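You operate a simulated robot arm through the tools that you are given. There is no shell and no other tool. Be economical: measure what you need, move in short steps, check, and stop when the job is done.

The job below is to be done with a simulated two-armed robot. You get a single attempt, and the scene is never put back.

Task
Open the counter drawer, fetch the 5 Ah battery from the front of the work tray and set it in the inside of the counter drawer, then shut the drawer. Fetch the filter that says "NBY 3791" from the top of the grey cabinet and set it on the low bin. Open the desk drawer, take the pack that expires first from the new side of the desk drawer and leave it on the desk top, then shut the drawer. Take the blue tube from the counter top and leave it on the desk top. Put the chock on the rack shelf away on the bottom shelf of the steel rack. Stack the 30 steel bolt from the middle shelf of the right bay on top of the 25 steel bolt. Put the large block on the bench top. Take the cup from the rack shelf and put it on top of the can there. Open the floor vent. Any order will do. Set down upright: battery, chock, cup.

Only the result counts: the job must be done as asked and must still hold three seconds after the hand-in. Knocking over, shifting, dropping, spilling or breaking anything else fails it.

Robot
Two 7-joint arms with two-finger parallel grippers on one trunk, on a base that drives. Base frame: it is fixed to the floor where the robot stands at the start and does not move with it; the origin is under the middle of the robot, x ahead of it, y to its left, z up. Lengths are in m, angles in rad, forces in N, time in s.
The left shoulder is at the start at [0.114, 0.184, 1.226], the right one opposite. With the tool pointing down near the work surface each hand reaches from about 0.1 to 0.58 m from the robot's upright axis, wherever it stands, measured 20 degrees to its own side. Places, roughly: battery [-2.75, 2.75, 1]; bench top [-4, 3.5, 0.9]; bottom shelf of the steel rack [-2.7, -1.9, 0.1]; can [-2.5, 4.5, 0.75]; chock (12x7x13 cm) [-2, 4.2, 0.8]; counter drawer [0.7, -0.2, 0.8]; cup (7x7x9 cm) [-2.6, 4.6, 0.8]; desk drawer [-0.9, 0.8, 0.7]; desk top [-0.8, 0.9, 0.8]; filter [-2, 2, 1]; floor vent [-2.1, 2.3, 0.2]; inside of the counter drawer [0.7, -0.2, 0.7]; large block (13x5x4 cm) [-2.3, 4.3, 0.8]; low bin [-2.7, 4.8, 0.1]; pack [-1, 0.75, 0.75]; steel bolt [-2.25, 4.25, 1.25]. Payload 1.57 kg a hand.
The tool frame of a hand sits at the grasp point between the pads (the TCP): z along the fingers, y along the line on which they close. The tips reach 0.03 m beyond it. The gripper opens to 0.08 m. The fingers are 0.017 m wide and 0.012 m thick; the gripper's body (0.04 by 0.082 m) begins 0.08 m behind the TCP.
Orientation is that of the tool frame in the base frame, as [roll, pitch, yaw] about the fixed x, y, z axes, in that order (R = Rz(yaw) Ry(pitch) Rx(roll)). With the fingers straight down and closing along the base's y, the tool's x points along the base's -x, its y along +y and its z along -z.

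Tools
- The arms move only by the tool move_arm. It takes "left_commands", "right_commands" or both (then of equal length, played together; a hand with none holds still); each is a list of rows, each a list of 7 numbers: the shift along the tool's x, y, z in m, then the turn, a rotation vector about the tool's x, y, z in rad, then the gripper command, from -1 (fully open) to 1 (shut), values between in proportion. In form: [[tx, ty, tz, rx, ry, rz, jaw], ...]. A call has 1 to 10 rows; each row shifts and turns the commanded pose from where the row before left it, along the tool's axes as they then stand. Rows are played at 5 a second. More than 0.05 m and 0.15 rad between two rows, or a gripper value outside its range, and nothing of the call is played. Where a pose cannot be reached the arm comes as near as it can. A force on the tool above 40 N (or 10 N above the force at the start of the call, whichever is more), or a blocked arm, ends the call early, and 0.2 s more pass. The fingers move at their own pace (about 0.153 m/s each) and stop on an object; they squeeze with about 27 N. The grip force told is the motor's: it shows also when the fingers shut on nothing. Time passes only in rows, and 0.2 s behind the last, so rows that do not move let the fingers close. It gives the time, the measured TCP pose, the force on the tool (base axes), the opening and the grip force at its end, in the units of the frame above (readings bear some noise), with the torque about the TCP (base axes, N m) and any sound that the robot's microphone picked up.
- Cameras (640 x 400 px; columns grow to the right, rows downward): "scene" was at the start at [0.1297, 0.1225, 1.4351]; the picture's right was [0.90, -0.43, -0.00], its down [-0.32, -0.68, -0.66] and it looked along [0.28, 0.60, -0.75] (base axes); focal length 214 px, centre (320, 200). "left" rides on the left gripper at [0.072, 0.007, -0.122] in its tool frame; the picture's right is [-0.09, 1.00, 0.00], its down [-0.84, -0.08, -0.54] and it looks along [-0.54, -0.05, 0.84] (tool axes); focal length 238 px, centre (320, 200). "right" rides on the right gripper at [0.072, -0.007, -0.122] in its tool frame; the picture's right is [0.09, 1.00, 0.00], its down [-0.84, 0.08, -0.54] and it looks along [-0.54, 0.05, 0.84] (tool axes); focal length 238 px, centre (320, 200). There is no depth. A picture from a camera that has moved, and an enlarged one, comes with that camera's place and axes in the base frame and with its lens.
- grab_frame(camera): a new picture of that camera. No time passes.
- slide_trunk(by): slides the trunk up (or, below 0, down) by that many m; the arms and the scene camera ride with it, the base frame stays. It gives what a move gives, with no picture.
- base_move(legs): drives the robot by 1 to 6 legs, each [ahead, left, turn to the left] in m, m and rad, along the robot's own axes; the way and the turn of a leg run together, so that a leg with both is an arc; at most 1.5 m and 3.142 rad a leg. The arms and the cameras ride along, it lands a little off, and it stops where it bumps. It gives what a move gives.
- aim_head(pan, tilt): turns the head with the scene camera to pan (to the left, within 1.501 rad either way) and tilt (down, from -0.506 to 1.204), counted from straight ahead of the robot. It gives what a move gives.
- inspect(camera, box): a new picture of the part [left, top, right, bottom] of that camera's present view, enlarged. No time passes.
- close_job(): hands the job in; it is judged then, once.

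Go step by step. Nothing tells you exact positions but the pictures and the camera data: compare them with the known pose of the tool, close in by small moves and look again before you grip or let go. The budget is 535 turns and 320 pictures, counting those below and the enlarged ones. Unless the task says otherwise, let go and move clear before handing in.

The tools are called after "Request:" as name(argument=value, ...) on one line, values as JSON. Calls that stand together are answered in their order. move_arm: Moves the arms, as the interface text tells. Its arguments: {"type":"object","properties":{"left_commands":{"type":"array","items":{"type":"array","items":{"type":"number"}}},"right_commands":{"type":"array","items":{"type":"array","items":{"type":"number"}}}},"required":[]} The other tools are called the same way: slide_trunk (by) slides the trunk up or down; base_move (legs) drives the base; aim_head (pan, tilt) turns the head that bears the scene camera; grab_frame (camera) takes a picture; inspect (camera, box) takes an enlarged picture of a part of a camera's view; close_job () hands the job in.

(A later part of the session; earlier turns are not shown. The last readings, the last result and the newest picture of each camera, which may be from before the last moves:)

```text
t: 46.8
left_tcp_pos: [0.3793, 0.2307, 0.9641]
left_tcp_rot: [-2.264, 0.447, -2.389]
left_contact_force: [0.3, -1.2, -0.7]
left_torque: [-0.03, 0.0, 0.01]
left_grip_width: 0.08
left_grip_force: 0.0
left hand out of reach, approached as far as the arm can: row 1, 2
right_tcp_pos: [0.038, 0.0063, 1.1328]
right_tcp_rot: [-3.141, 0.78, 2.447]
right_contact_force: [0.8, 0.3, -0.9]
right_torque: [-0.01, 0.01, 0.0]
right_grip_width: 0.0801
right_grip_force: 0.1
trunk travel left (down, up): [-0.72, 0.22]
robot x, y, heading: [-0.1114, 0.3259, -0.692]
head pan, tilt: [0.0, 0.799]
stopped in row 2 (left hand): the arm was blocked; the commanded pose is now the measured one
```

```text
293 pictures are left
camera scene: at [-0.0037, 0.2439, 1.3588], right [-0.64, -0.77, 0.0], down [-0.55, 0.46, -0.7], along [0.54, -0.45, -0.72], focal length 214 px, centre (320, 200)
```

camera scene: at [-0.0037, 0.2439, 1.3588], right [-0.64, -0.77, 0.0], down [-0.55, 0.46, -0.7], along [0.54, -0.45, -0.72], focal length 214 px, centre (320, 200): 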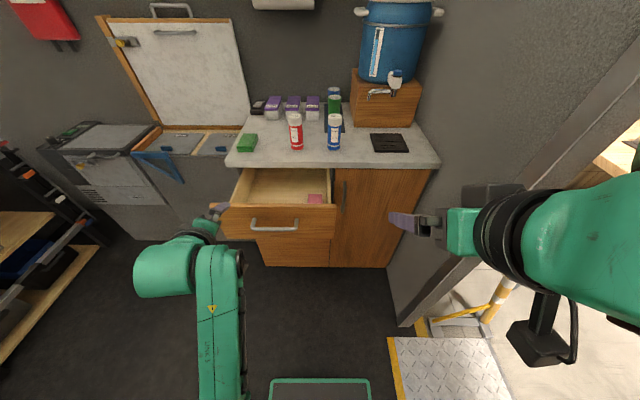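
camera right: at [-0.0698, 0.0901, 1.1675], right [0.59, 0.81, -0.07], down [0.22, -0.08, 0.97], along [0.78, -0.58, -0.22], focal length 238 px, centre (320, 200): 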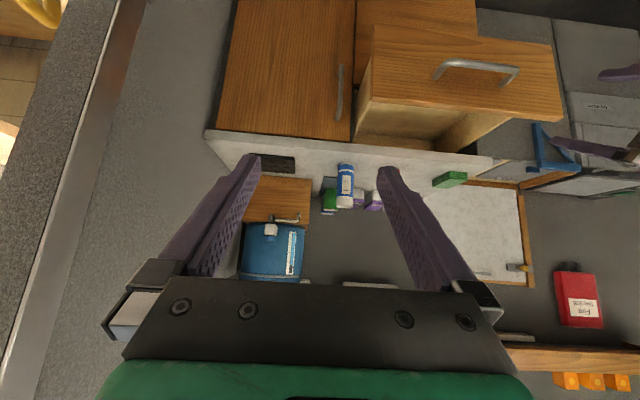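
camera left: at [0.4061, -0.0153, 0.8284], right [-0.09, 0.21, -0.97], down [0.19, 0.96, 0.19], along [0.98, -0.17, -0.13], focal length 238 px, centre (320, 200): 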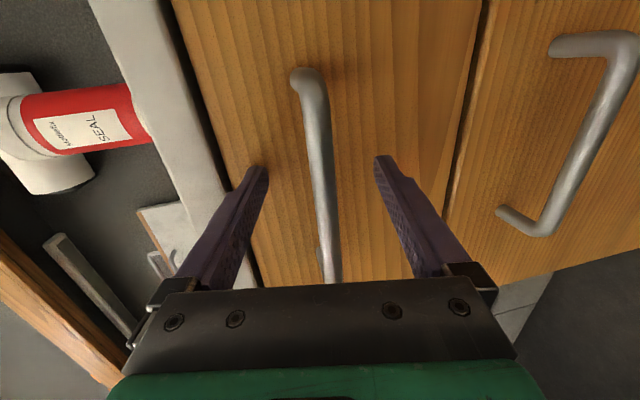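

The arm is at its fold limit; I'll lift the hand and rotate it back to pointing down along the direct path.

Request:
move_arm(left_commands=[[-0.017, -0.028, -0.023, 0, 0, 0, -1], [-0.017, -0.028, -0.023, 0, 0, 0, -1], [-0.008, -0.014, -0.012, -0.116, 0.072, 0, -1], [0, 0, 0, -0.116, 0.072, 0, -1], [0, 0, 0, -0.116, 0.072, 0, -1], [0, 0, 0, -0.116, 0.072, 0, -1], [0, 0, 0, -0.116, 0.072, 0, -1], [0, 0, 0, -0.116, 0.072, 0, -1], [0, 0, 0, -0.116, 0.072, 0, -1]])

Request:
grab_frame(camera="scene")

```text
t: 47.2
left_tcp_pos: [0.3982, 0.2524, 0.9973]
left_tcp_rot: [-2.323, 0.642, -2.437]
left_contact_force: [-0.1, -0.5, -0.4]
left_torque: [-0.02, -0.02, 0.03]
left_grip_width: 0.08
left_grip_force: 0.0
left hand out of reach, approached as far as the arm can: row 1
right_tcp_pos: [0.0382, 0.0054, 1.1294]
right_tcp_rot: [3.141, 0.779, 2.45]
right_contact_force: [0.6, 0.1, -0.3]
right_torque: [0.0, -0.04, 0.01]
right_grip_width: 0.08
right_grip_force: 0.1
trunk travel left (down, up): [-0.72, 0.22]
robot x, y, heading: [-0.1043, 0.3259, -0.69]
head pan, tilt: [0.0, 0.799]
stopped in row 2 (left hand): the arm was blocked; the commanded pose is now the measured one
```

```text
292 pictures are left
camera scene: at [-0.0033, 0.2429, 1.3587], right [-0.64, -0.77, 0.0], down [-0.55, 0.46, -0.7], along [0.54, -0.45, -0.72], focal length 214 px, centre (320, 200)
```

scene: 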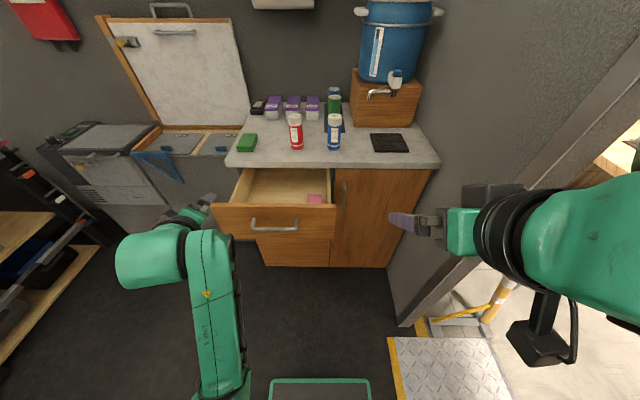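

Still limited. I'll try unwinding the wrist about the tool axis, back toward its default orientation.

Request:
move_arm(left_commands=[[0, 0, 0, 0, 0, 0.12, -1], [0, 0, 0, 0, 0, 0.12, -1], [0, 0, 0, 0, 0, 0.12, -1], [0, 0, 0, 0, 0, 0.12, -1], [0, 0, 0, 0, 0, 0.12, -1]])

```text
t: 48.4
left_tcp_pos: [0.3963, 0.2521, 0.9973]
left_tcp_rot: [-2.882, 0.969, 3.098]
left_contact_force: [0.4, -0.2, -0.3]
left_torque: [-0.03, 0.0, -0.01]
left_grip_width: 0.0799
left_grip_force: 0.0
right_tcp_pos: [0.0389, 0.0061, 1.131]
right_tcp_rot: [3.141, 0.778, 2.449]
right_contact_force: [1.1, -0.5, -0.4]
right_torque: [-0.02, 0.0, -0.03]
right_grip_width: 0.0799
right_grip_force: 0.0
trunk travel left (down, up): [-0.72, 0.22]
robot x, y, heading: [-0.1102, 0.3235, -0.692]
head pan, tilt: [0.0, 0.799]
```

Works. Continue unwinding, then untilt.

Request:
move_arm(left_commands=[[0, 0, 0, 0, 0, 0.12, -1], [0, 0, 0, 0, 0, 0.12, -1], [0, 0, 0, 0, 0, 0.1, -1], [0, 0, 0, 0, 0.12, 0, -1], [0, 0, 0, 0, 0.12, 0, -1], [0, 0, 0, 0, 0.12, 0, -1], [0, 0, 0, 0, 0.12, 0, -1], [0, 0, 0, 0, 0.12, 0, -1]])

```text
t: 50.4
left_tcp_pos: [0.4369, 0.2885, 0.9887]
left_tcp_rot: [2.917, 0.395, 2.661]
left_contact_force: [-0.3, -0.4, 0.1]
left_torque: [-0.01, 0.0, 0.0]
left_grip_width: 0.08
left_grip_force: 0.0
left hand out of reach, approached as far as the arm can: row 7, 8
right_tcp_pos: [0.0363, 0.0066, 1.1314]
right_tcp_rot: [-3.141, 0.78, 2.448]
right_contact_force: [0.0, -0.6, 0.8]
right_torque: [0.0, 0.02, -0.01]
right_grip_width: 0.0801
right_grip_force: 0.0
trunk travel left (down, up): [-0.72, 0.22]
robot x, y, heading: [-0.1022, 0.3279, -0.695]
head pan, tilt: [0.0, 0.799]
stopped in row 8 (left hand): the arm was blocked; the commanded pose is now the measured one
```

Request:
move_arm(left_commands=[[0, 0.03, -0.03, 0, 0, 0, -1], [0, 0.03, -0.03, 0, 0.05, 0, -1], [0, 0, -0.03, 0, 0.1, 0, -1], [0, 0, -0.03, 0, 0.1, 0, -1], [0, 0, 0, 0, 0.1, 0, -1]])

Request:
grab_frame(camera="scene")

```text
t: 51.6
left_tcp_pos: [0.446, 0.3525, 1.106]
left_tcp_rot: [2.937, 0.048, 2.734]
left_contact_force: [0.2, -0.3, 0.3]
left_torque: [0.03, 0.0, -0.01]
left_grip_width: 0.0799
left_grip_force: 0.1
left hand out of reach, approached as far as the arm can: row 2, 3, 4
right_tcp_pos: [0.0385, 0.006, 1.1312]
right_tcp_rot: [3.141, 0.778, 2.45]
right_contact_force: [0.1, 0.3, -0.9]
right_torque: [0.02, -0.02, 0.0]
right_grip_width: 0.0799
right_grip_force: 0.1
trunk travel left (down, up): [-0.72, 0.22]
robot x, y, heading: [-0.1072, 0.3255, -0.691]
head pan, tilt: [0.0, 0.799]
```

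```text
291 pictures are left
camera scene: at [-0.0035, 0.2434, 1.3587], right [-0.64, -0.77, 0.0], down [-0.55, 0.46, -0.7], along [0.54, -0.45, -0.72], focal length 214 px, centre (320, 200)
```

scene: 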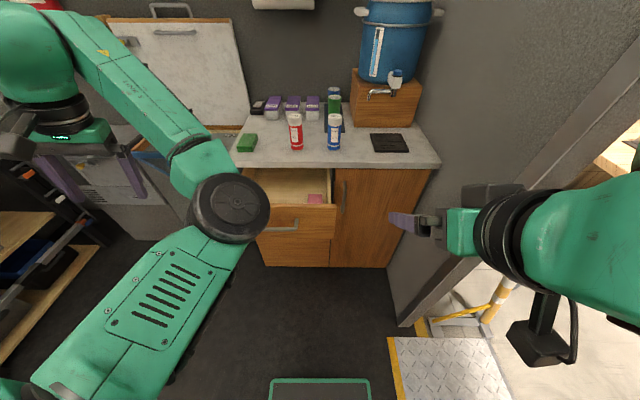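

The left elbow swung inward. I'll move the left hand outward to free the middle.

Request:
move_arm(left_commands=[[0.02, 0.04, 0, 0, 0, 0, -1], [0.02, 0.04, 0, 0, 0, 0, -1], [0.02, 0.04, 0, 0, 0, -0.1, -1], [0.02, 0.04, 0, 0, 0, -0.1, -1], [0.02, 0.02, 0, 0, 0, -0.1, -1]])

Request:
grab_frame(camera="scene")

```text
t: 52.8
left_tcp_pos: [0.4129, 0.5535, 1.1367]
left_tcp_rot: [2.96, 0.109, 3.031]
left_contact_force: [0.1, -0.7, 0.5]
left_torque: [-0.01, -0.03, -0.04]
left_grip_width: 0.0802
left_grip_force: 0.0
right_tcp_pos: [0.037, 0.0063, 1.1311]
right_tcp_rot: [-3.141, 0.779, 2.449]
right_contact_force: [-0.7, -0.2, -0.2]
right_torque: [-0.01, 0.01, -0.01]
right_grip_width: 0.08
right_grip_force: 0.0
trunk travel left (down, up): [-0.72, 0.22]
robot x, y, heading: [-0.1084, 0.3268, -0.69]
head pan, tilt: [0.0, 0.799]
```

```text
290 pictures are left
camera scene: at [-0.0046, 0.2442, 1.3589], right [-0.64, -0.77, 0.0], down [-0.55, 0.46, -0.7], along [0.54, -0.45, -0.72], focal length 214 px, centre (320, 200)
```

scene: 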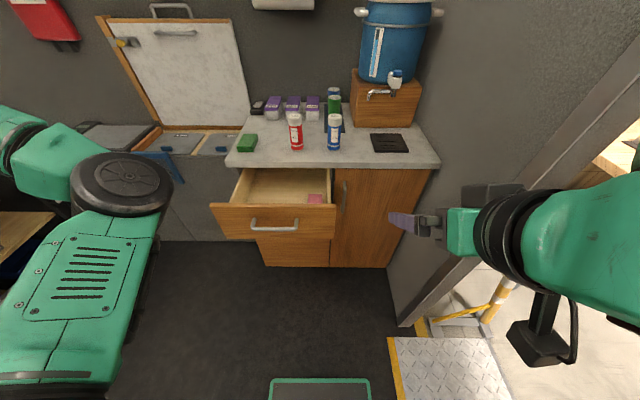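

Clear now. Step forward and slightly left so that the blue tube comes within the right hand's reach.

Request:
base_move(legs=[[0.15, 0.1, 0]])

Request:
move_arm(right_commands=[[0, 0, 0.04, 0, 0, 0, -1], [0, 0, 0.04, 0, 0, 0, -1], [-0.03, 0, 0.03, 0, 0, 0, -1], [-0.04, 0, 0.02, 0, 0, 0, -1]])

Request:
grab_frame(camera="right")

Request:
grab_frame(camera="scene")

```text
t: 54.3
left_tcp_pos: [0.5913, 0.5337, 1.1367]
left_tcp_rot: [2.96, 0.11, 3.03]
left_contact_force: [-0.2, -0.4, 0.3]
left_torque: [0.0, -0.01, -0.05]
left_grip_width: 0.0797
left_grip_force: 0.0
right_tcp_pos: [0.2164, -0.0131, 1.1304]
right_tcp_rot: [3.139, 0.781, 2.447]
right_contact_force: [0.9, 0.4, 0.3]
right_torque: [0.0, -0.03, -0.01]
right_grip_width: 0.08
right_grip_force: 0.1
trunk travel left (down, up): [-0.72, 0.22]
robot x, y, heading: [0.0784, 0.3056, -0.695]
head pan, tilt: [0.0, 0.799]
```

```text
t: 55.3
left_tcp_pos: [0.5932, 0.5339, 1.1352]
left_tcp_rot: [2.961, 0.109, 3.028]
left_contact_force: [-0.9, -0.7, 0.5]
left_torque: [0.02, 0.02, 0.0]
left_grip_width: 0.0802
left_grip_force: 0.0
right_tcp_pos: [0.3261, -0.1049, 1.087]
right_tcp_rot: [-3.139, 0.779, 2.449]
right_contact_force: [-0.6, -0.1, 0.3]
right_torque: [0.03, 0.02, 0.01]
right_grip_width: 0.0799
right_grip_force: 0.1
trunk travel left (down, up): [-0.72, 0.22]
robot x, y, heading: [0.0744, 0.3049, -0.693]
head pan, tilt: [0.0, 0.799]
```

```text
289 pictures are left
camera right: at [0.2165, -0.022, 1.1237], right [0.59, 0.81, -0.07], down [0.21, -0.08, 0.97], along [0.78, -0.58, -0.22], focal length 238 px, centre (320, 200)
```

right: 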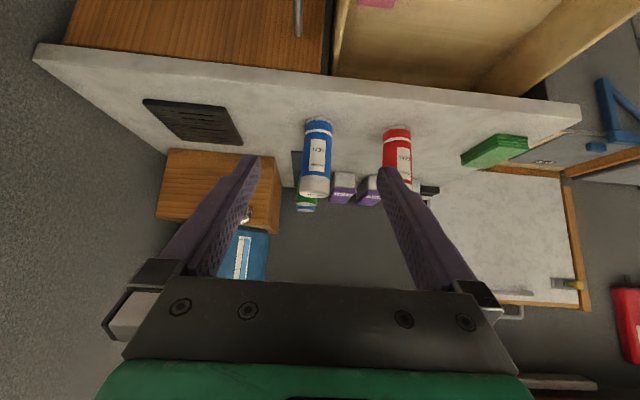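

```text
288 pictures are left
camera scene: at [0.1766, 0.2239, 1.3587], right [-0.64, -0.77, 0.0], down [-0.55, 0.46, -0.7], along [0.54, -0.45, -0.72], focal length 214 px, centre (320, 200)
```

scene: 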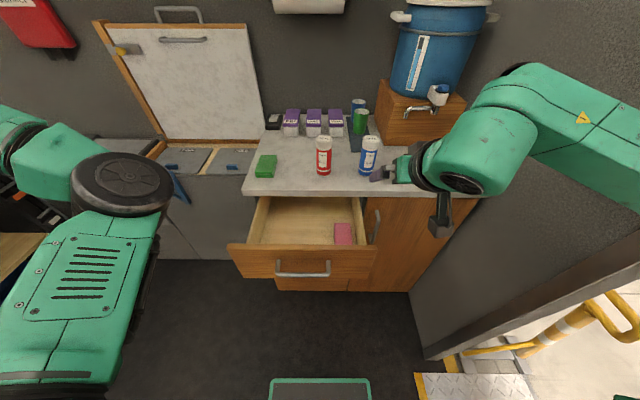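

The tube base triangulates to about [0.503, -0.253, 0.906] with height ≈0.15. Approach in two stages.

Request:
move_arm(right_commands=[[-0.032, 0, 0.025, 0, 0, 0, -1], [-0.032, 0, 0.025, 0, 0, 0, -1], [-0.03, 0, 0.025, 0, 0, 0, -1], [0, 0, 0.03, 0, 0, 0, -1], [0, 0, 0.03, 0, 0, 0, -1]])

Request:
grab_frame(camera="right")

Request:
grab_frame(camera="scene")

```text
t: 56.5
left_tcp_pos: [0.5946, 0.5321, 1.1357]
left_tcp_rot: [2.96, 0.108, 3.03]
left_contact_force: [0.7, -0.5, -0.3]
left_torque: [-0.03, 0.06, 0.02]
left_grip_width: 0.0802
left_grip_force: 0.0
right_tcp_pos: [0.4512, -0.2074, 1.0581]
right_tcp_rot: [-3.141, 0.779, 2.448]
right_contact_force: [-0.7, 0.0, -0.3]
right_torque: [-0.04, -0.02, 0.01]
right_grip_width: 0.08
right_grip_force: 0.1
trunk travel left (down, up): [-0.72, 0.22]
robot x, y, heading: [0.0746, 0.3041, -0.693]
head pan, tilt: [0.0, 0.799]
```

```text
287 pictures are left
camera right: at [0.3422, -0.1245, 1.0953], right [0.59, 0.81, -0.07], down [0.22, -0.08, 0.97], along [0.78, -0.58, -0.22], focal length 238 px, centre (320, 200)
```

right: 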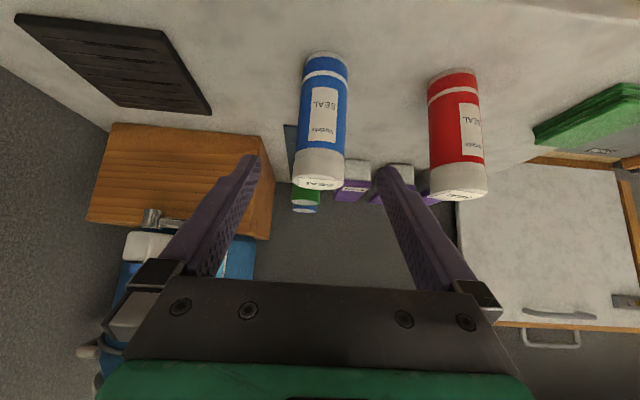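

```text
286 pictures are left
camera scene: at [0.1772, 0.2236, 1.3587], right [-0.64, -0.77, 0.0], down [-0.55, 0.46, -0.7], along [0.54, -0.45, -0.72], focal length 214 px, centre (320, 200)
```

scene: 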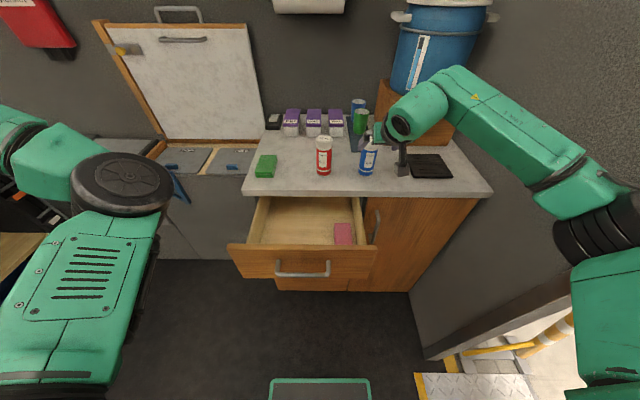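

Tube lines up between the fingers. Advance and close.

Request:
move_arm(right_commands=[[0.0, 0.003, 0.025, 0, 0, 0, -1], [0.006, 0, 0.025, 0, 0, 0, -1], [0.006, 0, 0.025, 0, 0, 0, -1], [0.006, 0, 0.024, 0, 0, 0, -1]])

Request:
grab_frame(camera="right")

```text
t: 57.5
left_tcp_pos: [0.593, 0.5325, 1.135]
left_tcp_rot: [2.959, 0.108, 3.028]
left_contact_force: [0.8, -0.2, -0.2]
left_torque: [0.0, -0.03, 0.04]
left_grip_width: 0.0802
left_grip_force: 0.0
right_tcp_pos: [0.4986, -0.2431, 0.9742]
right_tcp_rot: [3.142, 0.777, 2.45]
right_contact_force: [0.0, -0.5, -0.1]
right_torque: [0.02, -0.04, 0.0]
right_grip_width: 0.0798
right_grip_force: 0.0
trunk travel left (down, up): [-0.72, 0.22]
robot x, y, heading: [0.0744, 0.3053, -0.696]
head pan, tilt: [0.0, 0.799]
```

```text
285 pictures are left
camera right: at [0.3884, -0.1593, 1.0114], right [0.59, 0.81, -0.07], down [0.22, -0.08, 0.97], along [0.78, -0.58, -0.22], focal length 238 px, centre (320, 200)
```

right: 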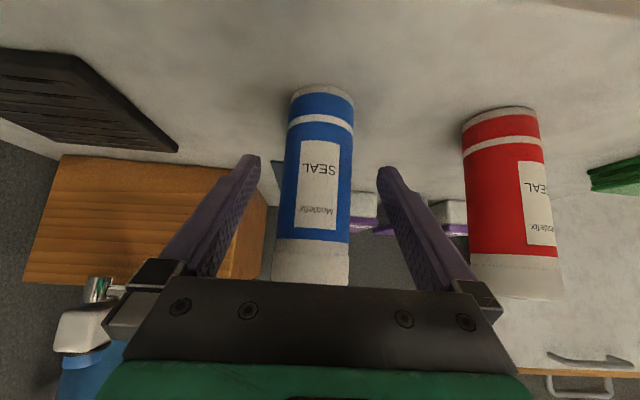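

The tube axis is ~2.5 cm further on; move forward level and close.

Request:
move_arm(right_commands=[[-0.009, 0.0, 0.009, 0, 0, 0, -1], [-0.009, 0, 0.009, 0, 0, 0, -1], [0, 0, 0, 0, 0, 0, 1], [0, 0, 0, 0, 0, 0, 1], [0, 0, 0, 0, 0, 0, 1]])

Request:
grab_frame(camera="right")

```text
t: 58.7
left_tcp_pos: [0.5934, 0.534, 1.1365]
left_tcp_rot: [2.96, 0.108, 3.029]
left_contact_force: [0.3, 0.2, -0.5]
left_torque: [0.03, -0.02, 0.01]
left_grip_width: 0.08
left_grip_force: 0.1
right_tcp_pos: [0.5157, -0.2582, 0.9752]
right_tcp_rot: [3.141, 0.779, 2.45]
right_contact_force: [0.5, -1.4, -0.1]
right_torque: [0.01, -0.01, -0.04]
right_grip_width: 0.0472
right_grip_force: 27.5
trunk travel left (down, up): [-0.72, 0.22]
robot x, y, heading: [0.0713, 0.3077, -0.696]
head pan, tilt: [0.0, 0.799]
```

```text
284 pictures are left
camera right: at [0.4068, -0.1752, 1.0117], right [0.59, 0.81, -0.07], down [0.22, -0.08, 0.97], along [0.78, -0.58, -0.22], focal length 238 px, centre (320, 200)
```

right: 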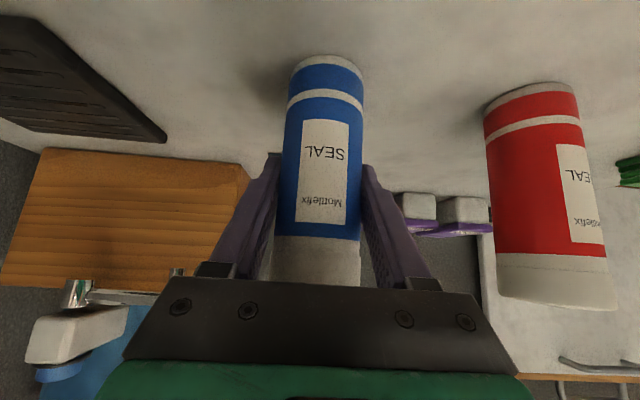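

Blue tube gripped (4.7 cm). Lift it straight up, pull in, then back away and turn toward the desk.

Request:
move_arm(right_commands=[[-0.02, 0, -0.02, 0, 0, 0, 1], [-0.02, 0, -0.02, 0, 0, 0, 1], [-0.02, 0, -0.02, 0, 0, 0, 1], [-0.02, 0, -0.02, 0, 0, 0, 1], [0.028, 0, -0.028, 0, 0, 0, 1], [0.028, 0, -0.028, 0, 0, 0, 1], [0.028, 0, -0.028, 0, 0, 0, 1], [0.028, 0, -0.028, 0, 0, 0, 1], [0.028, 0, -0.028, 0, 0, 0, 1]])

Request:
base_move(legs=[[-0.3, 0.1, 0]])

Request:
aim_head(pan=1.4, tilt=0.7)

Request:
grab_frame(camera="scene")

Request:
grab_frame(camera="right")

```text
t: 60.7
left_tcp_pos: [0.5913, 0.5316, 1.1374]
left_tcp_rot: [2.959, 0.11, 3.03]
left_contact_force: [-0.3, 0.0, -0.1]
left_torque: [-0.03, 0.01, -0.02]
left_grip_width: 0.0801
left_grip_force: 0.0
right_tcp_pos: [0.3619, -0.1304, 1.0894]
right_tcp_rot: [-3.141, 0.779, 2.446]
right_contact_force: [-0.5, -0.4, -0.9]
right_torque: [0.01, -0.01, -0.03]
right_grip_width: 0.0473
right_grip_force: 26.7
trunk travel left (down, up): [-0.72, 0.22]
robot x, y, heading: [0.0731, 0.3066, -0.694]
head pan, tilt: [0.0, 0.799]
```

```text
t: 62.8
left_tcp_pos: [0.4254, 0.8003, 1.1352]
left_tcp_rot: [2.959, 0.108, 3.028]
left_contact_force: [-0.4, 0.6, -0.2]
left_torque: [0.02, -0.01, 0.01]
left_grip_width: 0.0799
left_grip_force: 0.0
right_tcp_pos: [0.1941, 0.1377, 1.0894]
right_tcp_rot: [3.142, 0.779, 2.449]
right_contact_force: [-0.5, 1.1, -1.6]
right_torque: [-0.03, 0.04, 0.0]
right_grip_width: 0.0472
right_grip_force: 27.5
trunk travel left (down, up): [-0.72, 0.22]
robot x, y, heading: [-0.0947, 0.5801, -0.697]
head pan, tilt: [0.0, 0.799]
```

```text
t: 64.3
left_tcp_pos: [0.4246, 0.8017, 1.1358]
left_tcp_rot: [2.96, 0.109, 3.027]
left_contact_force: [0.4, 0.9, 0.1]
left_torque: [-0.01, 0.0, -0.01]
left_grip_width: 0.08
left_grip_force: 0.0
right_tcp_pos: [0.1935, 0.1374, 1.0895]
right_tcp_rot: [3.141, 0.778, 2.449]
right_contact_force: [-0.7, 1.3, -1.5]
right_torque: [-0.01, -0.03, 0.02]
right_grip_width: 0.0471
right_grip_force: 27.2
trunk travel left (down, up): [-0.72, 0.22]
robot x, y, heading: [-0.0943, 0.5728, -0.695]
head pan, tilt: [1.4, 0.7]
```

```text
283 pictures are left
camera scene: at [0.0097, 0.5993, 1.367], right [0.65, -0.76, 0.0], down [-0.49, -0.42, -0.76], along [0.58, 0.5, -0.64], focal length 214 px, centre (320, 200)
```

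scene: 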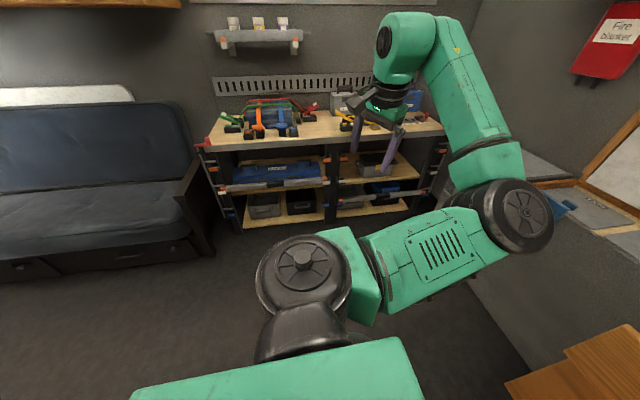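

```text
282 pictures are left
camera right: at [0.0845, 0.2201, 1.125], right [0.59, 0.81, -0.06], down [0.21, -0.08, 0.97], along [0.78, -0.58, -0.22], focal length 238 px, centre (320, 200)
```

right: 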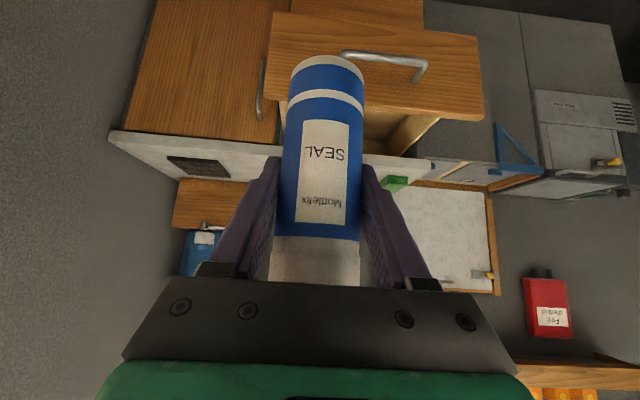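

Tube held well. I'll raise the trunk for clearance and turn to face the desk.

Request:
slide_trunk(by=0.2)

Request:
base_move(legs=[[0, 0, 1.57], [0, 0, 1.57]])

Request:
aim_head(pan=0, tilt=0.8)

Request:
grab_frame(camera="scene")

```text
t: 66.5
left_tcp_pos: [0.4246, 0.801, 1.336]
left_tcp_rot: [2.96, 0.111, 3.03]
left_contact_force: [-0.3, 0.0, 1.2]
left_torque: [0.03, 0.03, 0.0]
left_grip_width: 0.0798
left_grip_force: 0.0
right_tcp_pos: [0.1945, 0.1368, 1.2885]
right_tcp_rot: [-3.141, 0.779, 2.45]
right_contact_force: [0.2, -0.1, -2.9]
right_torque: [0.02, 0.0, 0.0]
right_grip_width: 0.0471
right_grip_force: 26.9
trunk travel left (down, up): [-0.92, 0.02]
robot x, y, heading: [-0.0968, 0.5769, -0.691]
head pan, tilt: [1.4, 0.7]
```

```text
t: 74.5
left_tcp_pos: [-0.6173, 0.3541, 1.3373]
left_tcp_rot: [2.96, 0.11, -0.119]
left_contact_force: [-0.3, -0.4, 0.5]
left_torque: [-0.01, -0.02, 0.04]
left_grip_width: 0.0798
left_grip_force: 0.1
right_tcp_pos: [-0.3834, 1.017, 1.2882]
right_tcp_rot: [-3.141, 0.778, -0.7]
right_contact_force: [-1.3, 1.1, -0.9]
right_torque: [-0.01, 0.0, -0.02]
right_grip_width: 0.0
right_grip_force: 21.4
trunk travel left (down, up): [-0.92, 0.02]
robot x, y, heading: [-0.0953, 0.5779, 2.442]
head pan, tilt: [1.4, 0.7]
```

```text
t: 76.1
left_tcp_pos: [-0.617, 0.3532, 1.3353]
left_tcp_rot: [2.961, 0.108, -0.12]
left_contact_force: [-0.9, 1.0, 0.1]
left_torque: [0.0, 0.01, 0.03]
left_grip_width: 0.0801
left_grip_force: 0.1
right_tcp_pos: [-0.3829, 1.0157, 1.2887]
right_tcp_rot: [3.141, 0.778, -0.7]
right_contact_force: [-0.6, -0.6, -0.2]
right_torque: [0.01, 0.03, 0.02]
right_grip_width: 0.0
right_grip_force: 21.2
trunk travel left (down, up): [-0.92, 0.02]
robot x, y, heading: [-0.0934, 0.5767, 2.441]
head pan, tilt: [0.0, 0.799]
```

```text
281 pictures are left
camera scene: at [-0.1942, 0.6609, 1.5588], right [0.64, 0.77, 0.0], down [0.55, -0.46, -0.7], along [-0.53, 0.45, -0.72], focal length 214 px, centre (320, 200)
```

scene: 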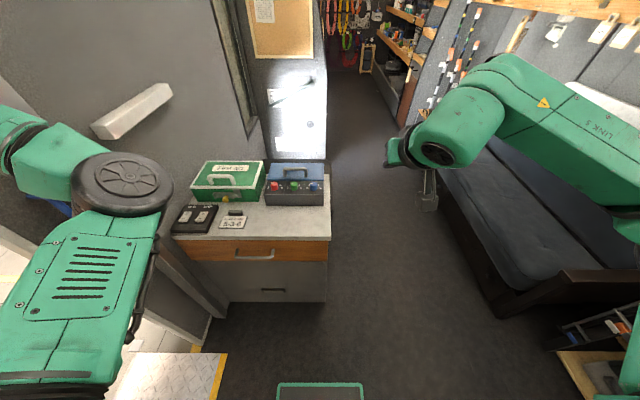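

The tube slipped out of the grip during the turn. I need to find it on the floor.

Request:
aim_head(pan=-1.2, tilt=1.0)

Request:
grab_frame(camera="scene")

Request:
aim_head(pan=0.9, tilt=1.0)

Request:
grab_frame(camera="scene")

Request:
grab_frame(camera="right")

Request:
grab_frame(camera="left")

```text
t: 77.5
left_tcp_pos: [-0.6175, 0.3543, 1.3365]
left_tcp_rot: [2.96, 0.107, -0.119]
left_contact_force: [-1.0, -0.5, 0.5]
left_torque: [0.02, 0.01, -0.02]
left_grip_width: 0.0802
left_grip_force: 0.0
right_tcp_pos: [-0.3826, 1.0152, 1.2904]
right_tcp_rot: [3.141, 0.778, -0.699]
right_contact_force: [-0.3, -0.3, 0.1]
right_torque: [0.01, -0.02, 0.03]
right_grip_width: 0.0
right_grip_force: 21.6
trunk travel left (down, up): [-0.92, 0.02]
robot x, y, heading: [-0.0988, 0.5726, 2.445]
head pan, tilt: [-1.201, 1.0]
```

```text
280 pictures are left
camera scene: at [-0.1099, 0.675, 1.5437], right [0.95, -0.32, 0.0], down [-0.27, -0.8, -0.54], along [0.17, 0.51, -0.84], focal length 214 px, centre (320, 200)
```

scene: 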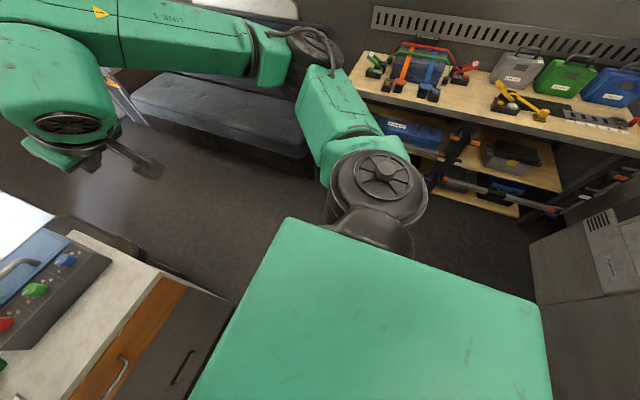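

```text
t: 79.5
left_tcp_pos: [-0.6174, 0.353, 1.3364]
left_tcp_rot: [2.96, 0.109, -0.117]
left_contact_force: [-0.6, 0.4, -0.1]
left_torque: [-0.03, -0.01, -0.02]
left_grip_width: 0.08
left_grip_force: 0.0
right_tcp_pos: [-0.3834, 1.016, 1.2891]
right_tcp_rot: [3.141, 0.779, -0.699]
right_contact_force: [0.2, -0.4, -0.9]
right_torque: [0.02, -0.01, -0.01]
right_grip_width: 0.0
right_grip_force: 21.0
trunk travel left (down, up): [-0.92, 0.02]
robot x, y, heading: [-0.0954, 0.5781, 2.444]
head pan, tilt: [0.901, 1.0]
```

```text
279 pictures are left
camera scene: at [-0.2007, 0.5952, 1.5437], right [-0.2, 0.98, 0.0], down [0.82, 0.17, -0.54], along [-0.53, -0.11, -0.84], focal length 214 px, centre (320, 200)
```

scene: 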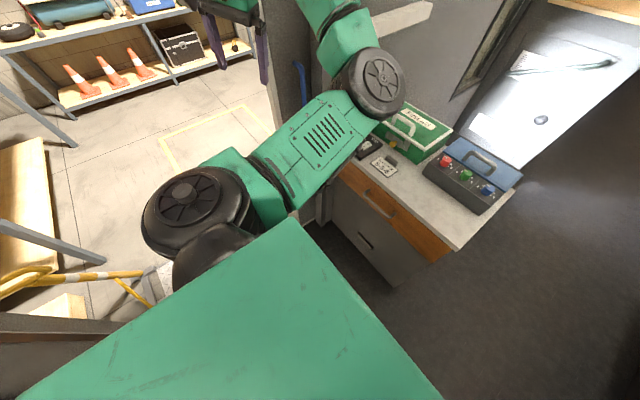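

```text
278 pictures are left
camera right: at [-0.2744, 0.9335, 1.3252], right [-0.59, -0.8, -0.07], down [-0.21, 0.08, 0.97], along [-0.78, 0.59, -0.22], focal length 238 px, centre (320, 200)
```

right: 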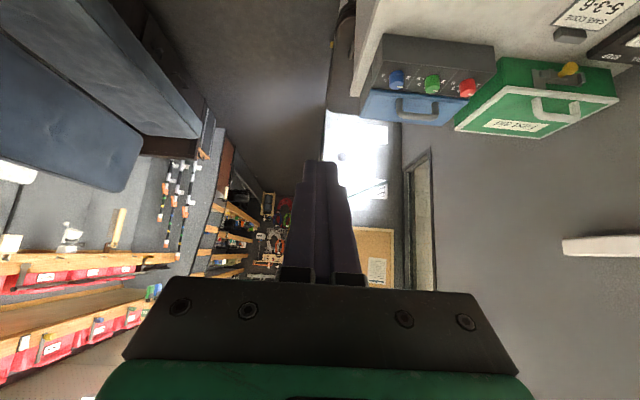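

```text
277 pictures are left
camera left: at [-0.5318, 0.3579, 1.4493], right [-0.19, -0.96, 0.19], down [-0.75, 0.26, 0.61], along [-0.63, -0.03, -0.77], focal length 238 px, centre (320, 200)
```

left: 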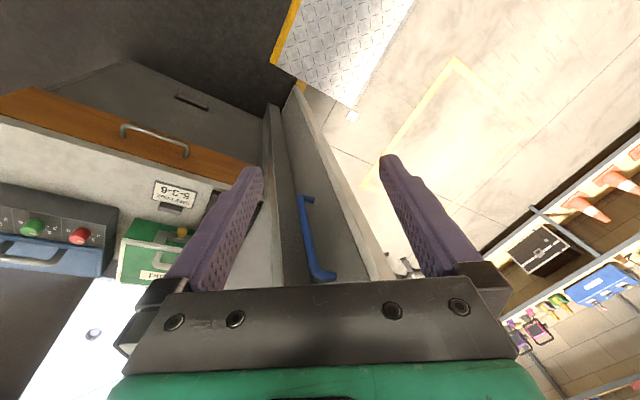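

Not visible from here. I'll turn partway back to see the floor between counter and shelving.

Request:
base_move(legs=[[0, 0, -1.5]])

Request:
aim_head(pan=-0.9, tilt=0.9)

Request:
grab_frame(camera="scene")

Request:
aim_head(pan=0.2, tilt=0.8)

Request:
grab_frame(camera="scene")

```text
t: 83.5
left_tcp_pos: [-0.353, 1.0823, 1.338]
left_tcp_rot: [2.959, 0.108, -1.627]
left_contact_force: [0.2, -0.8, 0.4]
left_torque: [0.02, 0.04, 0.01]
left_grip_width: 0.0802
left_grip_force: 0.1
right_tcp_pos: [0.325, 0.8914, 1.289]
right_tcp_rot: [-3.139, 0.778, -2.205]
right_contact_force: [-0.5, -0.1, 0.2]
right_torque: [0.01, 0.0, 0.0]
right_grip_width: 0.0
right_grip_force: 21.4
trunk travel left (down, up): [-0.92, 0.02]
robot x, y, heading: [-0.0957, 0.573, 0.938]
head pan, tilt: [0.901, 1.0]
```

```text
t: 85.3
left_tcp_pos: [-0.3515, 1.0815, 1.336]
left_tcp_rot: [2.961, 0.107, -1.625]
left_contact_force: [1.2, 0.6, 0.1]
left_torque: [-0.01, 0.0, -0.02]
left_grip_width: 0.08
left_grip_force: 0.0
right_tcp_pos: [0.3251, 0.8911, 1.2897]
right_tcp_rot: [3.141, 0.778, -2.205]
right_contact_force: [-0.6, -0.5, -0.9]
right_torque: [-0.02, 0.03, 0.0]
right_grip_width: 0.0002
right_grip_force: 21.5
trunk travel left (down, up): [-0.92, 0.02]
robot x, y, heading: [-0.096, 0.5752, 0.933]
head pan, tilt: [-0.901, 0.901]
```

```text
276 pictures are left
camera scene: at [0.0112, 0.62, 1.5509], right [0.04, -1.0, 0.0], down [-0.78, -0.03, -0.62], along [0.62, 0.02, -0.78], focal length 214 px, centre (320, 200)
```

scene: 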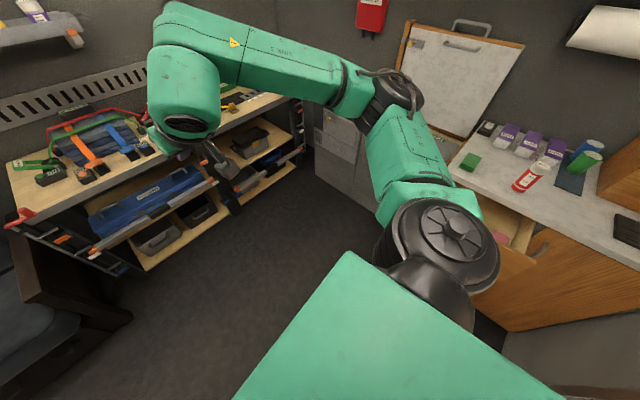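

```text
t: 86.7
left_tcp_pos: [-0.3515, 1.081, 1.3367]
left_tcp_rot: [2.959, 0.107, -1.626]
left_contact_force: [0.2, -0.3, 0.7]
left_torque: [0.0, -0.04, 0.0]
left_grip_width: 0.0798
left_grip_force: 0.0
right_tcp_pos: [0.3246, 0.8905, 1.2887]
right_tcp_rot: [3.141, 0.779, -2.205]
right_contact_force: [-0.4, -0.1, 0.2]
right_torque: [-0.03, -0.02, 0.01]
right_grip_width: 0.0001
right_grip_force: 21.1
trunk travel left (down, up): [-0.92, 0.02]
robot x, y, heading: [-0.097, 0.5759, 0.933]
head pan, tilt: [0.201, 0.799]
```

```text
275 pictures are left
camera scene: at [-0.0302, 0.6904, 1.5588], right [0.91, -0.42, 0.0], down [-0.3, -0.65, -0.7], along [0.29, 0.63, -0.72], focal length 214 px, centre (320, 200)
```

scene: 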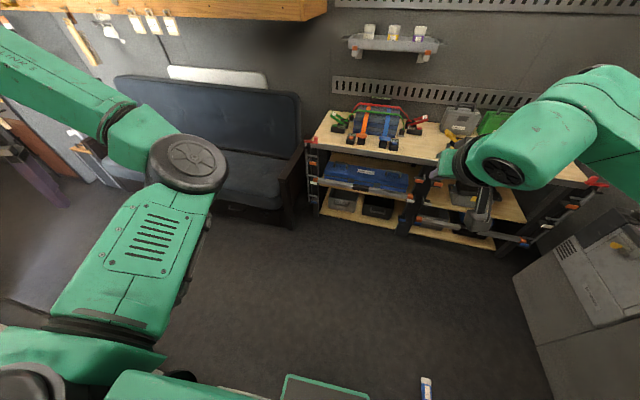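

The tube is on the floor near [0.5, 0.52]. Let me look closer.

Request:
aim_head(pan=-0.6, tilt=1.15)

Request:
grab_frame(camera="scene")

```text
t: 87.8
left_tcp_pos: [-0.3526, 1.0823, 1.3373]
left_tcp_rot: [2.959, 0.109, -1.625]
left_contact_force: [0.5, 0.3, -0.4]
left_torque: [0.04, -0.02, -0.01]
left_grip_width: 0.0803
left_grip_force: 0.1
right_tcp_pos: [0.3255, 0.8911, 1.2903]
right_tcp_rot: [-3.14, 0.78, -2.205]
right_contact_force: [0.0, 0.5, -0.7]
right_torque: [0.03, 0.02, 0.02]
right_grip_width: 0.0
right_grip_force: 20.7
trunk travel left (down, up): [-0.92, 0.02]
robot x, y, heading: [-0.0983, 0.5752, 0.933]
head pan, tilt: [-0.6, 1.15]
```

```text
274 pictures are left
camera scene: at [-0.008, 0.637, 1.534], right [0.33, -0.94, 0.0], down [-0.86, -0.3, -0.41], along [0.39, 0.13, -0.91], focal length 214 px, centre (320, 200)
```

scene: 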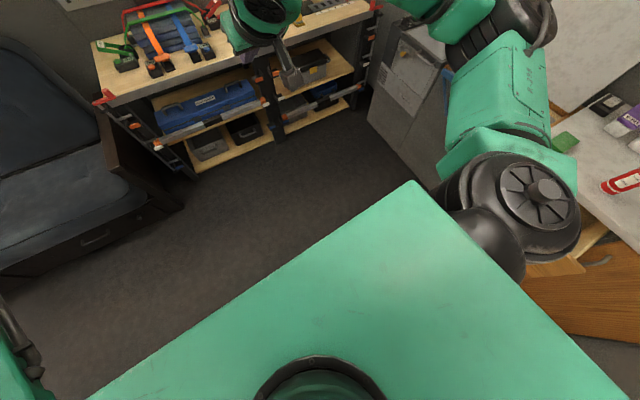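

It's hidden under the torso; I'll turn so it lies in front.

Request:
base_move(legs=[[0, 0, -0.75]])

Request:
aim_head(pan=0, tilt=0.95)

Request:
grab_frame(camera="scene")

```text
t: 90.2
left_tcp_pos: [0.0592, 1.1217, 1.3348]
left_tcp_rot: [2.96, 0.107, -2.371]
left_contact_force: [0.2, 0.6, 0.3]
left_torque: [-0.03, 0.01, 0.01]
left_grip_width: 0.0799
left_grip_force: 0.1
right_tcp_pos: [0.4265, 0.5212, 1.2882]
right_tcp_rot: [-3.139, 0.778, -2.95]
right_contact_force: [0.1, 0.8, 1.1]
right_torque: [-0.01, 0.0, 0.0]
right_grip_width: 0.0
right_grip_force: 21.5
trunk travel left (down, up): [-0.92, 0.02]
robot x, y, heading: [-0.0955, 0.5782, 0.189]
head pan, tilt: [-0.6, 1.15]
```

```text
t: 91.2
left_tcp_pos: [0.0599, 1.1216, 1.3351]
left_tcp_rot: [2.96, 0.108, -2.372]
left_contact_force: [0.9, -0.1, 0.2]
left_torque: [0.03, 0.0, 0.02]
left_grip_width: 0.0798
left_grip_force: 0.1
right_tcp_pos: [0.426, 0.5209, 1.2885]
right_tcp_rot: [3.141, 0.78, -2.951]
right_contact_force: [-0.3, 0.1, -0.4]
right_torque: [0.01, -0.02, 0.01]
right_grip_width: 0.0
right_grip_force: 21.6
trunk travel left (down, up): [-0.92, 0.02]
robot x, y, heading: [-0.098, 0.5751, 0.192]
head pan, tilt: [0.0, 0.949]
```

```text
273 pictures are left
camera scene: at [0.0268, 0.5997, 1.5473], right [0.19, -0.98, 0.0], down [-0.8, -0.15, -0.58], along [0.57, 0.11, -0.81], focal length 214 px, centre (320, 200)
```

scene: 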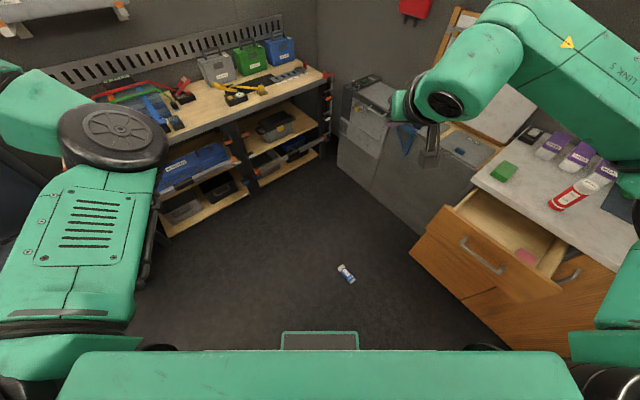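

The tube lies on the floor at about [0.51, 0.51], its axis along the counter's edge direction. I'll face the counter direction again from a safe distance and pick it with the left hand.

Request:
base_move(legs=[[0, 0, -0.885], [0, 0.1, 0]])

Request:
aim_head(pan=0.2, tilt=1.0)

Request:
grab_frame(camera="scene")

```text
t: 94.6
left_tcp_pos: [0.4824, 0.8741, 1.3392]
left_tcp_rot: [2.954, 0.113, 3.027]
left_contact_force: [-0.4, -0.5, 0.1]
left_torque: [0.04, -0.04, 0.01]
left_grip_width: 0.0797
left_grip_force: 0.0
right_tcp_pos: [0.2535, 0.2087, 1.2873]
right_tcp_rot: [3.135, 0.779, 2.444]
right_contact_force: [0.1, -1.1, 0.2]
right_torque: [-0.02, -0.06, 0.03]
right_grip_width: 0.0
right_grip_force: 21.6
trunk travel left (down, up): [-0.92, 0.02]
robot x, y, heading: [-0.031, 0.653, -0.688]
head pan, tilt: [0.0, 0.949]
```

```text
t: 95.3
left_tcp_pos: [0.4873, 0.8779, 1.3374]
left_tcp_rot: [2.961, 0.109, 3.03]
left_contact_force: [-0.4, 0.1, 0.8]
left_torque: [0.0, -0.01, -0.01]
left_grip_width: 0.08
left_grip_force: 0.0
right_tcp_pos: [0.2568, 0.214, 1.2888]
right_tcp_rot: [3.141, 0.78, 2.447]
right_contact_force: [-0.1, 0.2, -0.1]
right_torque: [0.01, 0.03, 0.01]
right_grip_width: 0.0001
right_grip_force: 21.3
trunk travel left (down, up): [-0.92, 0.02]
robot x, y, heading: [-0.0331, 0.6542, -0.694]
head pan, tilt: [0.201, 1.0]
```

```text
272 pictures are left
camera scene: at [0.0694, 0.588, 1.5437], right [-0.47, -0.88, 0.0], down [-0.74, 0.4, -0.54], along [0.48, -0.26, -0.84], focal length 214 px, centre (320, 200)
```

scene: 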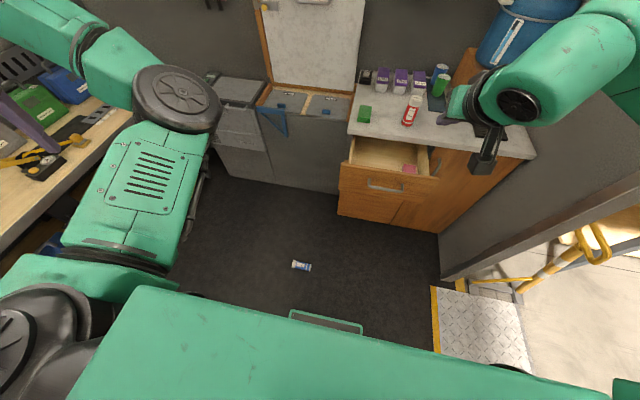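

The tube is ~0.52 m ahead, 0.23 m left. I'll first orient the left hand (down, closing across the tube) and check the right arm's clearance for lowering.

Request:
move_arm(left_commands=[[0, 0, 0.03, 0.09, 0.053, 0, -1], [0, 0, 0.04, 0.09, 0.053, 0, -1], [0, 0, 0.04, 0, 0, -0.148, -1], [0, 0, 0.04, 0, 0, -0.148, -1], [0, 0, 0.04, 0, 0, -0.148, -1], [0, 0, 0.04, 0, 0, -0.148, -1], [0, 0, 0.04, 0, 0, -0.148, -1], [0, 0, 0.03, 0, 0, -0.148, -1]])

Request:
move_arm(left_commands=[[0.04, -0.02, 0, 0, 0, 0, -1], [0.04, -0.02, 0, 0, 0, 0, -1], [0.04, -0.02, 0, 0, 0, 0, -1], [0.04, -0.04, 0, 0, 0, 0, -1], [0.04, -0.04, 0, 0, 0, 0, -1], [0.04, -0.04, 0, 0, 0, 0, -1], [0.03, -0.04, 0, 0, 0, 0, -1], [0.0, -0.03, 0, 0, 0, 0, -1]])

Request:
aim_head(pan=-0.7, tilt=0.8)

Request:
grab_frame(camera="scene")

Request:
grab_frame(camera="left")

```text
t: 97.1
left_tcp_pos: [0.4959, 0.8861, 1.0352]
left_tcp_rot: [-3.14, 0.002, -2.354]
left_contact_force: [0.1, -0.2, 0.1]
left_torque: [-0.03, 0.02, 0.0]
left_grip_width: 0.0799
left_grip_force: 0.0
right_tcp_pos: [0.2588, 0.2144, 1.289]
right_tcp_rot: [-3.141, 0.778, 2.449]
right_contact_force: [-0.4, -0.2, -0.5]
right_torque: [-0.01, 0.0, 0.01]
right_grip_width: 0.0
right_grip_force: 21.2
trunk travel left (down, up): [-0.92, 0.02]
robot x, y, heading: [-0.0296, 0.6545, -0.693]
head pan, tilt: [0.201, 1.0]
```

```text
refused: row 4 steps farther than a row can; nothing moved
```

```text
t: 98.3
left_tcp_pos: [0.4955, 0.8865, 1.038]
left_tcp_rot: [-3.14, 0.002, -2.357]
left_contact_force: [-0.2, -0.1, 0.0]
left_torque: [0.02, 0.03, -0.05]
left_grip_width: 0.08
left_grip_force: 0.0
right_tcp_pos: [0.2583, 0.2155, 1.2888]
right_tcp_rot: [-3.141, 0.778, 2.448]
right_contact_force: [-0.9, 0.0, -0.2]
right_torque: [0.01, 0.02, -0.01]
right_grip_width: 0.0
right_grip_force: 21.5
trunk travel left (down, up): [-0.92, 0.02]
robot x, y, heading: [-0.0337, 0.6541, -0.694]
head pan, tilt: [-0.7, 0.799]
```

```text
271 pictures are left
camera scene: at [0.0231, 0.5425, 1.5588], right [-0.98, -0.18, 0.0], down [-0.13, 0.71, -0.7], along [0.12, -0.69, -0.72], focal length 214 px, centre (320, 200)
```

scene: 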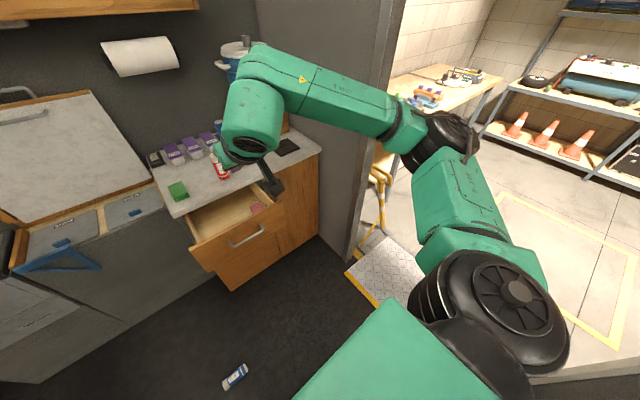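

```text
270 pictures are left
camera left: at [0.439, 0.8399, 1.16], right [-0.64, 0.77, 0.0], down [0.65, 0.54, 0.54], along [0.42, 0.35, -0.84], focal length 238 px, centre (320, 200)
```

left: 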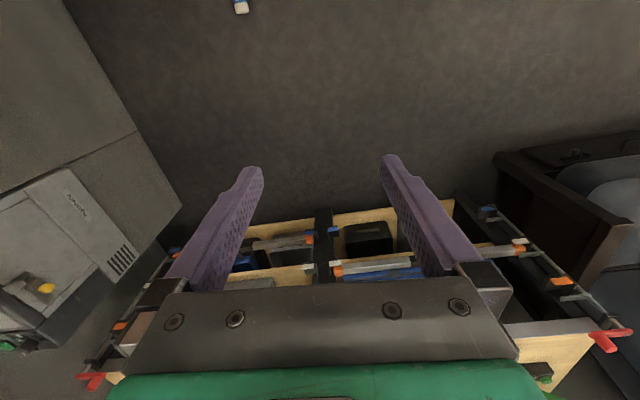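

Right elbow is over the doorway, clear of things. I'll pull the right hand back a little, move the left hand over the tube, and lower the trunk in stages.

Request:
move_arm(left_commands=[[0.035, -0.03, 0, 0, 0, 0, -1], [0.035, -0.03, 0, 0, 0, 0, -1], [0.035, -0.03, 0, 0, 0, 0, -1], [0.035, -0.03, 0, 0, 0, 0, -1], [0.035, -0.03, 0, 0, 0, 0, -1], [0.035, -0.03, 0, 0, 0, 0, -1], [0.035, -0.03, 0, 0, 0, 0, -1], [0.035, -0.03, 0, 0, 0, 0, -1]], right_commands=[[0.03, 0, -0.03, 0, 0, 0, 1], [0.03, 0, -0.03, 0, 0, 0, 1], [0, 0, 0, 0, 0, 0, 1], [0, 0, 0, 0, 0, 0, 1], [0, 0, 0, 0, 0, 0, 1], [0, 0, 0, 0, 0, 0, 1], [0, 0, 0, 0, 0, 0, 1], [0, 0, 0, 0, 0, 0, 1]])

Request:
slide_trunk(by=-0.5)

Request:
grab_frame(camera="left")

```text
t: 100.3
left_tcp_pos: [0.4972, 0.5517, 1.0498]
left_tcp_rot: [-3.119, 0.079, -2.295]
left_contact_force: [-0.5, 0.6, 0.1]
left_torque: [0.01, 0.0, 0.01]
left_grip_width: 0.0801
left_grip_force: 0.0
right_tcp_pos: [0.1928, 0.2663, 1.2888]
right_tcp_rot: [-3.139, 0.778, 2.449]
right_contact_force: [0.6, 0.6, -0.7]
right_torque: [0.02, -0.04, -0.02]
right_grip_width: 0.0
right_grip_force: 21.3
trunk travel left (down, up): [-0.92, 0.02]
robot x, y, heading: [-0.0278, 0.6512, -0.692]
head pan, tilt: [-0.7, 0.799]
stopped in row 8 (left hand): the arm was blocked; the commanded pose is now the measured one
```

```text
refused: -0.5 is not a number from -0.4 to 0.4
```

```text
269 pictures are left
camera left: at [0.4376, 0.4959, 1.166], right [-0.68, 0.73, -0.01], down [0.57, 0.55, 0.61], along [0.45, 0.41, -0.79], focal length 238 px, centre (320, 200)
```

left: 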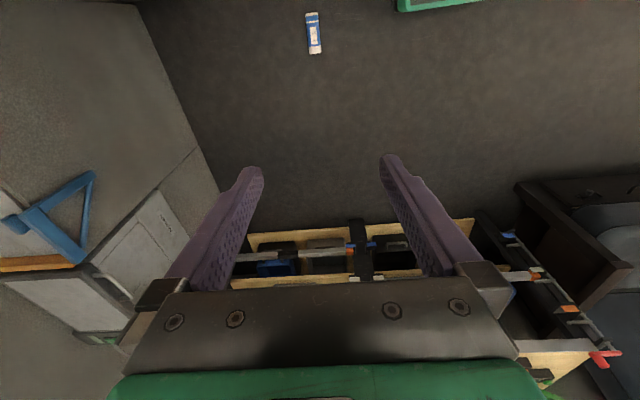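

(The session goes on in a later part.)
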